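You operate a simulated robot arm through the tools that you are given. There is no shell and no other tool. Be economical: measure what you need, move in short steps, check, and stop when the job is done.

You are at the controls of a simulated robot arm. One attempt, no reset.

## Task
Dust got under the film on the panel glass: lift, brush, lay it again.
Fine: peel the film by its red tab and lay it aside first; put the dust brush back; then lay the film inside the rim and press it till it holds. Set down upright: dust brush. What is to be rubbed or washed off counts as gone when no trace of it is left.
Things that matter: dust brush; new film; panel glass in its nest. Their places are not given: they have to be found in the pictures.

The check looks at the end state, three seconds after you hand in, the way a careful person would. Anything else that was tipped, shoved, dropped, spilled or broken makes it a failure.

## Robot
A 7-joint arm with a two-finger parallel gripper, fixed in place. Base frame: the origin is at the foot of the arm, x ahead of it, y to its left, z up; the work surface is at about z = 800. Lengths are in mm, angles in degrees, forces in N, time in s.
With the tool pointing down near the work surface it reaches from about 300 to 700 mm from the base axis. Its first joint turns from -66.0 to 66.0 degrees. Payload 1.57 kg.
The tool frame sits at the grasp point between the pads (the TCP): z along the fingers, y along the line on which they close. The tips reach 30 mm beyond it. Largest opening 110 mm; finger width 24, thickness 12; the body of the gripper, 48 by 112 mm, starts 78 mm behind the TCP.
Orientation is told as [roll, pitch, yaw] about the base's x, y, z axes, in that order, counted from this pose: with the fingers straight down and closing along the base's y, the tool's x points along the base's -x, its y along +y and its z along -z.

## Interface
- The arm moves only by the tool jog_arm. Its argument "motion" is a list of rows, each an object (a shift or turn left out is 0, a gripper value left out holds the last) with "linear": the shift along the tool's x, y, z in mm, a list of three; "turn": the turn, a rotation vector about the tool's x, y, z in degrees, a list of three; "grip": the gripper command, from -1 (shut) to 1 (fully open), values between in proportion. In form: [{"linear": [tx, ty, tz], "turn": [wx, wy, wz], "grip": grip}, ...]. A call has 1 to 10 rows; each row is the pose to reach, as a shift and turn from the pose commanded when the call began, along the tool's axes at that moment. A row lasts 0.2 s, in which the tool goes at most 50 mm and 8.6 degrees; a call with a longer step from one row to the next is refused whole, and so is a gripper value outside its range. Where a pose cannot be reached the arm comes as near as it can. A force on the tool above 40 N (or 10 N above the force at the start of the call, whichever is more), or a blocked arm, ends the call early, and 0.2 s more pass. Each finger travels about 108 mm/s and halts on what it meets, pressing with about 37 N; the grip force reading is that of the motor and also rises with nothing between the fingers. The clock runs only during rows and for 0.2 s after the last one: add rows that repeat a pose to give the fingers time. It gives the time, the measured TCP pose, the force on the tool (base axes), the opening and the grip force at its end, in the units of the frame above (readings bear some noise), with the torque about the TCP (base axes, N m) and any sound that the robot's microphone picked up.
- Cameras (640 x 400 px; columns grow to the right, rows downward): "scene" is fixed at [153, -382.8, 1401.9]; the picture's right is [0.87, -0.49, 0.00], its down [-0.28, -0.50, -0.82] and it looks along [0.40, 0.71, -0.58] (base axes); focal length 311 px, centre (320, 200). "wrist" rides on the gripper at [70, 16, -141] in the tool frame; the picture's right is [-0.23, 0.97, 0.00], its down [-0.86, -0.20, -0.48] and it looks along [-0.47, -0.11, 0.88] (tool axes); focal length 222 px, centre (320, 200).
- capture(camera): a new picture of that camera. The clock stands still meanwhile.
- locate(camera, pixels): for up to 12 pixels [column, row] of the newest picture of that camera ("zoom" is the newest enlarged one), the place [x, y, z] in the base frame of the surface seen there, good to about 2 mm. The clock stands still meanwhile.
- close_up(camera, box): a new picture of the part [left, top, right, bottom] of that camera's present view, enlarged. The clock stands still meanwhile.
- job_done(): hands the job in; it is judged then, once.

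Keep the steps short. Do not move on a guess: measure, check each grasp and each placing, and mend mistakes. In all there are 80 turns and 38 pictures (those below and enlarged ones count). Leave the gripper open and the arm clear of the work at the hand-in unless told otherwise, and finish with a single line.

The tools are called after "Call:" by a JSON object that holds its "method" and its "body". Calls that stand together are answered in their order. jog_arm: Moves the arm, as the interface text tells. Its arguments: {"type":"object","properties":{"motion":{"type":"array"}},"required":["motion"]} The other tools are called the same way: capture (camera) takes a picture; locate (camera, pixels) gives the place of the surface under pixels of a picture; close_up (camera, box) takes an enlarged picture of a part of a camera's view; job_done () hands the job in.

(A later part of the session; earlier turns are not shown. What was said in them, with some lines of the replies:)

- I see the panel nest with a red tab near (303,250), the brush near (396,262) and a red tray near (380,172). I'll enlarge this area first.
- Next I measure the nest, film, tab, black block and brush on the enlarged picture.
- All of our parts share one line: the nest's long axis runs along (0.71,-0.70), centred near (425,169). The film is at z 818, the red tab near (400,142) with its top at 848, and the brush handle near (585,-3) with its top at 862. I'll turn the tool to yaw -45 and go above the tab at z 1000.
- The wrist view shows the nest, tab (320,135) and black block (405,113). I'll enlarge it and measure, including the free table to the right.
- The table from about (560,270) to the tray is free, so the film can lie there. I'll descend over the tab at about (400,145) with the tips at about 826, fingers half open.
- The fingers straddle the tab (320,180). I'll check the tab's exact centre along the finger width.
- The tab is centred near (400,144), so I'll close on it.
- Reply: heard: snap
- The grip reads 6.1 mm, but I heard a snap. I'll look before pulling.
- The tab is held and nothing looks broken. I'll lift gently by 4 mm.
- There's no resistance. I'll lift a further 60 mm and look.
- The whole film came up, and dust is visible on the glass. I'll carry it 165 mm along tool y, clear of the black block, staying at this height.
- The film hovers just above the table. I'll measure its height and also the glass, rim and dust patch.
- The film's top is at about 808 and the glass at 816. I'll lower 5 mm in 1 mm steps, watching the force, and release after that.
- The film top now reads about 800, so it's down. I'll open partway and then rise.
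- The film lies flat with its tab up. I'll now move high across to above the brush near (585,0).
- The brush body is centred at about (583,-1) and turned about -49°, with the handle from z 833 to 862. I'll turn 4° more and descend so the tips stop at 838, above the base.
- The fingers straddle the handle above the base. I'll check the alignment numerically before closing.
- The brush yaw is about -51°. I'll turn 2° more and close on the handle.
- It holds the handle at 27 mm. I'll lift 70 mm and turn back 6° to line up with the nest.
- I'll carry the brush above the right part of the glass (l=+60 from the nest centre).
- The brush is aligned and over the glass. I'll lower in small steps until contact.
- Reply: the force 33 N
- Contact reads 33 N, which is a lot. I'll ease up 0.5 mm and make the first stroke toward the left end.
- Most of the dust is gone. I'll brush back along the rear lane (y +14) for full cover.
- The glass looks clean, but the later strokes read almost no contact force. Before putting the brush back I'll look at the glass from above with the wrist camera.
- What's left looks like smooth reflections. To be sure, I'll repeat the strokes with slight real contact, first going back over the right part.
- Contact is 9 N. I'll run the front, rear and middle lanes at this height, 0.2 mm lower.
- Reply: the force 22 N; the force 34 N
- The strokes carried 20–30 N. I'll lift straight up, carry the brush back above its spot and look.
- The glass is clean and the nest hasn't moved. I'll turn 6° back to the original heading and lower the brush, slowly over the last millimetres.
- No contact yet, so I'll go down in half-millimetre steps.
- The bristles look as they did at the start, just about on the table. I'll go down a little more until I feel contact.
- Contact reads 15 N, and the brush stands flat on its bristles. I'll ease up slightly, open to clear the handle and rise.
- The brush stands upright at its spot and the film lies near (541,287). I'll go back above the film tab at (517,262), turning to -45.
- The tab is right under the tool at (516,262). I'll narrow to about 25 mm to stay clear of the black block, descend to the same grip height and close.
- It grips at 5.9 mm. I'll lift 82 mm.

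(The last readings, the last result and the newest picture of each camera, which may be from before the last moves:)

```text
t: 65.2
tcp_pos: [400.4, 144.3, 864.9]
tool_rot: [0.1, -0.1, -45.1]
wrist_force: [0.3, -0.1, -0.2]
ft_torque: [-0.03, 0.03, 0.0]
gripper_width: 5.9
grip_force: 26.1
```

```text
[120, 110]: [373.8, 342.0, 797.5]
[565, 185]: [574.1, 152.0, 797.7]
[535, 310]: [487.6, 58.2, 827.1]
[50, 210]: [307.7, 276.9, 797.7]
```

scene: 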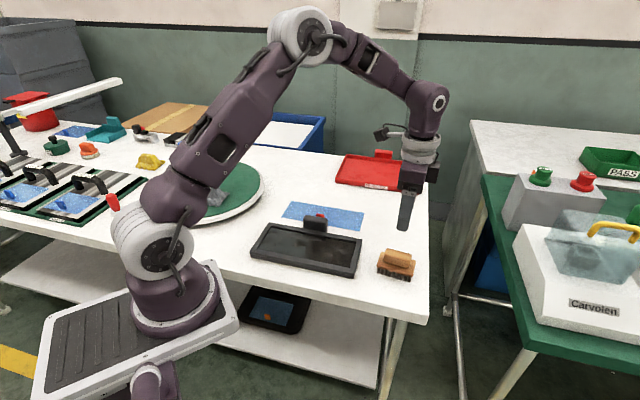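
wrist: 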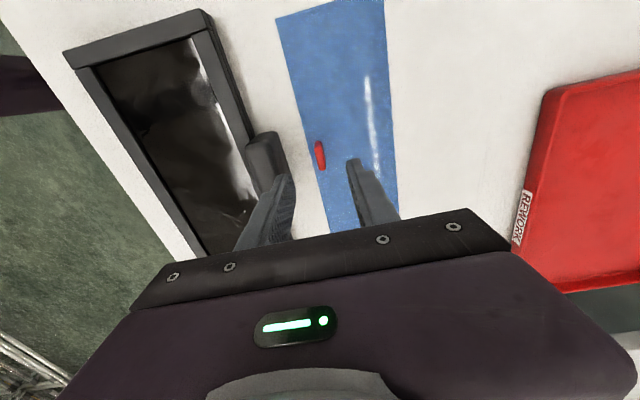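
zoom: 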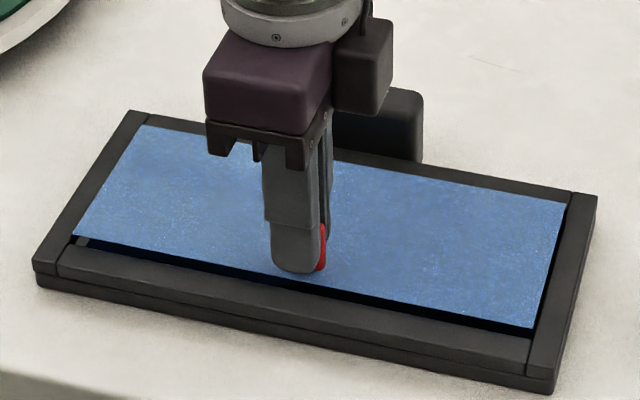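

The film hovers about 8 mm above the glass. I'll measure its corners against the rim opening.

Call:
{"method": "locate", "body": {"camera": "zoom", "pixels": [[145, 129], [562, 207], [530, 324], [79, 234], [350, 295], [130, 240], [440, 345], [80, 200], [110, 170], [550, 250], [569, 250]]}}

Call:
{"method": "close_up", "body": {"camera": "wrist", "box": [180, 0, 480, 240]}}

```text
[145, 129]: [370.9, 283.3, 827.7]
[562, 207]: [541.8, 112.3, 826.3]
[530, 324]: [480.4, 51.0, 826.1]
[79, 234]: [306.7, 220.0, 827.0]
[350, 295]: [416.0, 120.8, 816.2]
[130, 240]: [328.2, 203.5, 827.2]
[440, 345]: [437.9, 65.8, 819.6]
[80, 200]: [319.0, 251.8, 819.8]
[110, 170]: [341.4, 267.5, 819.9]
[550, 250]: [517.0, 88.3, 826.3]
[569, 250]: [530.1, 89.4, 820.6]
```

```text
1.67 times, centred on (330, 120) of wrist
```

zoom: 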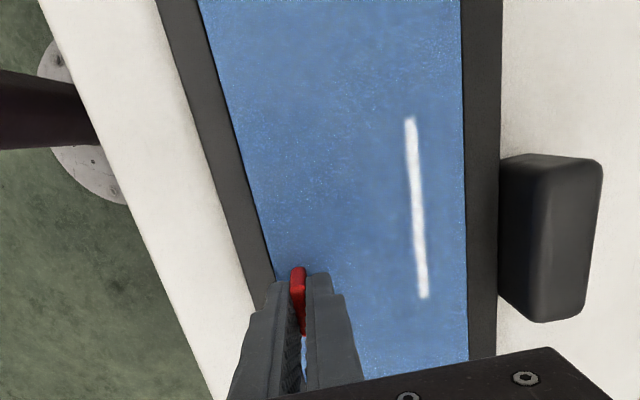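

The film corners match the opening to within measuring error. I'll lower gently by 8 mm and watch the force.

Call:
{"method": "jog_arm", "body": {"motion": [{"linear": [0, 0, 2]}, {"linear": [0, 0, 4]}, {"linear": [0, 0, 5]}, {"linear": [0, 0, 6]}, {"linear": [0, 0, 7]}, {"linear": [0, 0, 8]}, {"linear": [0, 0, 8]}]}}

```text
t: 66.8
tcp_pos: [400.3, 145.1, 857.7]
tool_rot: [0.0, 0.0, -45.0]
wrist_force: [0.8, 0.2, -0.4]
ft_torque: [0.01, 0.02, -0.07]
gripper_width: 6.1
grip_force: 26.0
```

Call:
{"method": "jog_arm", "body": {"motion": [{"linear": [0, 0, 0.5]}, {"linear": [0, 0, 1]}, {"linear": [0, 0, 1.5]}, {"linear": [0, 0, 1.5]}]}}

Call:
{"method": "close_up", "body": {"camera": "scene", "box": [245, 200, 369, 280]}}

Call:
{"method": "locate", "body": {"camera": "zoom", "pixels": [[150, 140], [550, 220], [520, 330], [90, 242], [200, 220], [450, 250]]}}

```text
t: 67.8
tcp_pos: [399.3, 144.6, 855.9]
tool_rot: [-0.1, 0.0, -45.0]
wrist_force: [0.5, 0.5, -0.3]
ft_torque: [-0.03, -0.01, 0.02]
gripper_width: 6.0
grip_force: 25.7
```

```text
5.00 times, centred on (307, 240) of scene
```

zoom: 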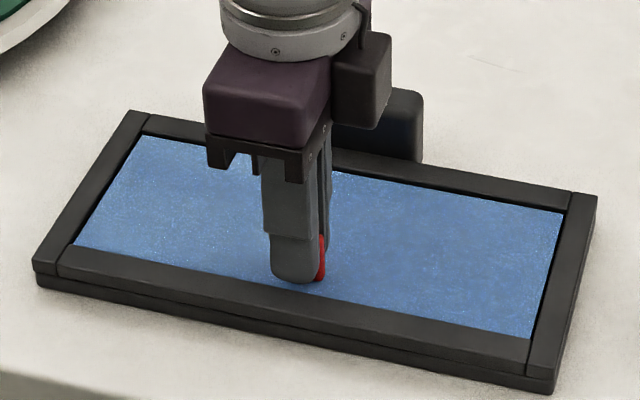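

```text
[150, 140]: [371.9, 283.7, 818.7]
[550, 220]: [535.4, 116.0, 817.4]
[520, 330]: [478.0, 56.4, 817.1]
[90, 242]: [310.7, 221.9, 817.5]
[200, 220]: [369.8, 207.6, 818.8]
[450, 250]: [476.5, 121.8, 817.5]
```

The film sits inside the rim with its top at 818. I'll press down 1 mm more through the tab and read the force.

Call:
{"method": "jog_arm", "body": {"motion": [{"linear": [0, 0, 0.4]}, {"linear": [0, 0, 0.8]}, {"linear": [0, 0, 1.0]}, {"linear": [0, 0, 1.0]}]}}

```text
t: 68.8
tcp_pos: [399.1, 144.1, 855.9]
tool_rot: [0.1, 0.0, -45.0]
wrist_force: [-3.2, 2.6, 29.2]
ft_torque: [0.04, 0.08, 0.0]
gripper_width: 6.2
grip_force: 26.4
heard: snap
```

I heard a snap at 29 N, so the film seems to have taken hold. I'll release, rise and look.

Call:
{"method": "jog_arm", "body": {"motion": [{"linear": [0, 0, -0.5]}, {"linear": [0, 0, -0.5], "grip": -0.7}, {"linear": [0, 0, -0.5], "grip": -0.55}, {"linear": [0, 0, -0.5]}, {"linear": [0, 0, -15]}, {"linear": [0, 0, -40]}, {"linear": [0, 25, -55]}, {"linear": [0, 45, -55], "grip": -1}, {"linear": [0, 45, -55]}]}}

Call:
{"method": "close_up", "body": {"camera": "scene", "box": [245, 200, 369, 280]}}

Call:
{"method": "locate", "body": {"camera": "zoom", "pixels": [[150, 140], [550, 220], [520, 330], [90, 242], [300, 265], [310, 245]]}}

```text
t: 70.8
tcp_pos: [430.1, 175.6, 911.8]
tool_rot: [-0.1, 0.1, -44.9]
wrist_force: [0.0, 0.4, 0.3]
ft_torque: [0.0, 0.02, 0.02]
gripper_width: 0.0
grip_force: 21.3
```

```text
5.00 times, centred on (307, 240) of scene
```

zoom: 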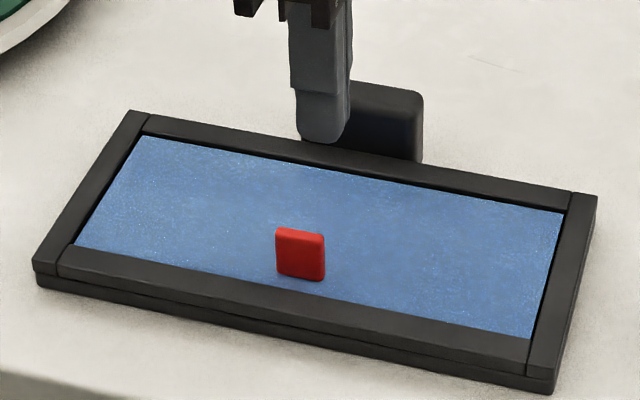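

```text
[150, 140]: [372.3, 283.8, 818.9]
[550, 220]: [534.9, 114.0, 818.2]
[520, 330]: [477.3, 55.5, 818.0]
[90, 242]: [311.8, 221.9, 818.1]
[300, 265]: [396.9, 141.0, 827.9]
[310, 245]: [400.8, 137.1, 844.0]
```

The film lies flat inside the rim. To be sure it holds, I'll also press mid-film with the closed fingertips, watching the force.

Call:
{"method": "jog_arm", "body": {"motion": [{"linear": [0, 0, 25]}, {"linear": [0, 0, 50]}, {"linear": [0, 0, 58]}, {"linear": [0, 0, 60.5]}, {"linear": [0, 0, 61.5]}, {"linear": [0, 0, 62.2]}, {"linear": [0, 0, 62.7]}, {"linear": [0, 0, 62.7]}]}}

```text
t: 72.0
tcp_pos: [430.5, 175.4, 850.5]
tool_rot: [0.1, 0.2, -44.9]
wrist_force: [-5.7, -1.9, 19.1]
ft_torque: [-0.08, 0.12, -0.01]
gripper_width: 0.1
grip_force: 21.7
stopped in row 6: the force on the tool passed its limit (the readings are from after the stop); the commanded pose is now the measured one
```

It pressed over 40 N and stopped as it should. I'll rise and press the right side more gently.

Call:
{"method": "jog_arm", "body": {"motion": [{"linear": [0, 0, -12]}, {"linear": [-40, 0, -12]}, {"linear": [-80, 0, -12]}, {"linear": [-80, 0, -6]}, {"linear": [-80, 0, -3]}, {"linear": [-80, 0, -2]}, {"linear": [-80, 0, -1.2]}, {"linear": [-80, 0, -0.6]}, {"linear": [-80, 0, -0.6]}]}}

Call:
{"method": "jog_arm", "body": {"motion": [{"linear": [0, 0, 0.3]}, {"linear": [0, 0, 0.6]}, {"linear": [0, 0, 0.6]}]}}

```text
t: 74.0
tcp_pos: [487.3, 120.3, 850.4]
tool_rot: [0.1, 0.1, -45.0]
wrist_force: [-4.1, 1.0, 9.8]
ft_torque: [-0.02, 0.14, 0.0]
gripper_width: 0.0
grip_force: 21.4
```

```text
t: 74.8
tcp_pos: [488.0, 120.0, 850.8]
tool_rot: [0.1, 0.0, -45.0]
wrist_force: [-3.5, -2.2, 13.9]
ft_torque: [-0.05, 0.09, 0.0]
gripper_width: 0.0
grip_force: 21.4
```

Pressed at 14 N there. Next I'll press the left side, then rise clear to the rear and open the gripper.

Call:
{"method": "jog_arm", "body": {"motion": [{"linear": [0, 0, -12]}, {"linear": [45, 0, -12]}, {"linear": [90, 0, -12]}, {"linear": [130, 0, -12]}, {"linear": [160, 0, -12]}, {"linear": [160, 0, -5]}, {"linear": [160, 0, -2]}, {"linear": [160, 0, -1]}, {"linear": [160, 0, -0.3]}, {"linear": [160, 0, -0.3]}]}}

Call:
{"method": "jog_arm", "body": {"motion": [{"linear": [0, 0, -20]}, {"linear": [0, 0, -65]}, {"linear": [0, 0, -110]}, {"linear": [0, 0, -150]}, {"linear": [0, 40, -190], "grip": 1}, {"linear": [0, 80, -220]}, {"linear": [0, 110, -220]}, {"linear": [0, 110, -220]}, {"linear": [0, 110, -220]}]}}

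Call:
{"method": "capture", "body": {"camera": "scene"}}

Call:
{"method": "close_up", "body": {"camera": "scene", "box": [245, 200, 425, 312]}}

```text
t: 77.0
tcp_pos: [374.7, 233.0, 850.4]
tool_rot: [0.1, 0.1, -44.9]
wrist_force: [-6.0, -1.8, 29.7]
ft_torque: [-0.1, 0.15, -0.04]
gripper_width: 0.0
grip_force: 21.0
```

```text
refused: row 5 steps farther than a row can; nothing moved
```

```text
5 pictures are left
```

scene: 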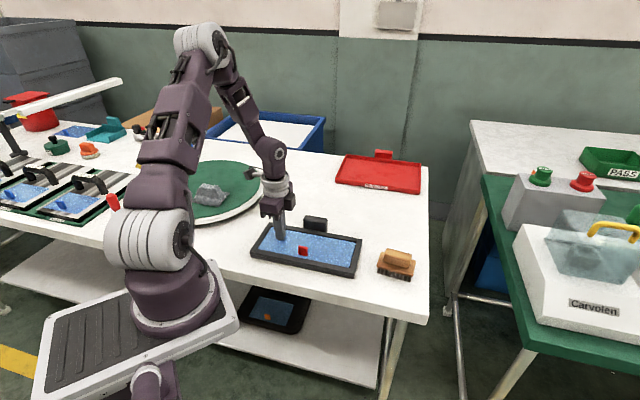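

```text
3.56 times, centred on (335, 256) of scene
```

zoom: 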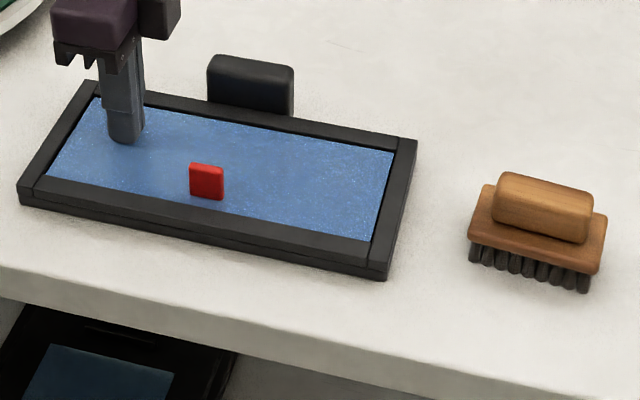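

The left side took 30 N. The rise was refused because one step was too long, so I'll repeat it with shorter steps.

Call:
{"method": "jog_arm", "body": {"motion": [{"linear": [0, 0, -20]}, {"linear": [0, 0, -60]}, {"linear": [0, 0, -100]}, {"linear": [0, 0, -140]}, {"linear": [0, 25, -170], "grip": 1}, {"linear": [0, 50, -200]}, {"linear": [0, 80, -220]}, {"linear": [0, 80, -220]}, {"linear": [0, 80, -220]}]}}

Call:
{"method": "close_up", "body": {"camera": "scene", "box": [245, 180, 425, 292]}}

Call:
{"method": "locate", "body": {"camera": "zoom", "pixels": [[100, 172], [380, 230], [360, 300], [60, 240], [200, 215], [300, 210]]}}

```text
t: 79.0
tcp_pos: [431.7, 291.3, 1071.9]
tool_rot: [0.1, 0.0, -44.9]
wrist_force: [0.5, 0.1, -0.2]
ft_torque: [0.0, -0.01, 0.05]
gripper_width: 109.9
grip_force: 0.1
```

```text
3.56 times, centred on (335, 236) of scene
```

zoom: 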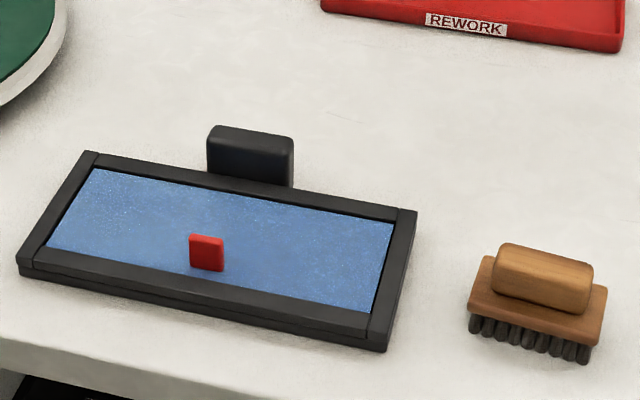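

```text
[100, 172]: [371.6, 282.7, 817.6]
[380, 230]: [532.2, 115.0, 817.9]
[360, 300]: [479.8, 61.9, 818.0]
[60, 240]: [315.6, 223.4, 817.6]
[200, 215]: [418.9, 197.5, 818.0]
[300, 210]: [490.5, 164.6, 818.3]
```

The film is flat inside the rim at z 818 and pressed, the brush is upright in its place, and the arm is clear with the gripper open. I'm handing in.

Call:
{"method": "job_done", "body": {}}

```text
The job is handed in.
```

The dust was brushed off with no trace visible, the film is back inside the rim and pressed till it snapped on, and the brush stands upright in its place.
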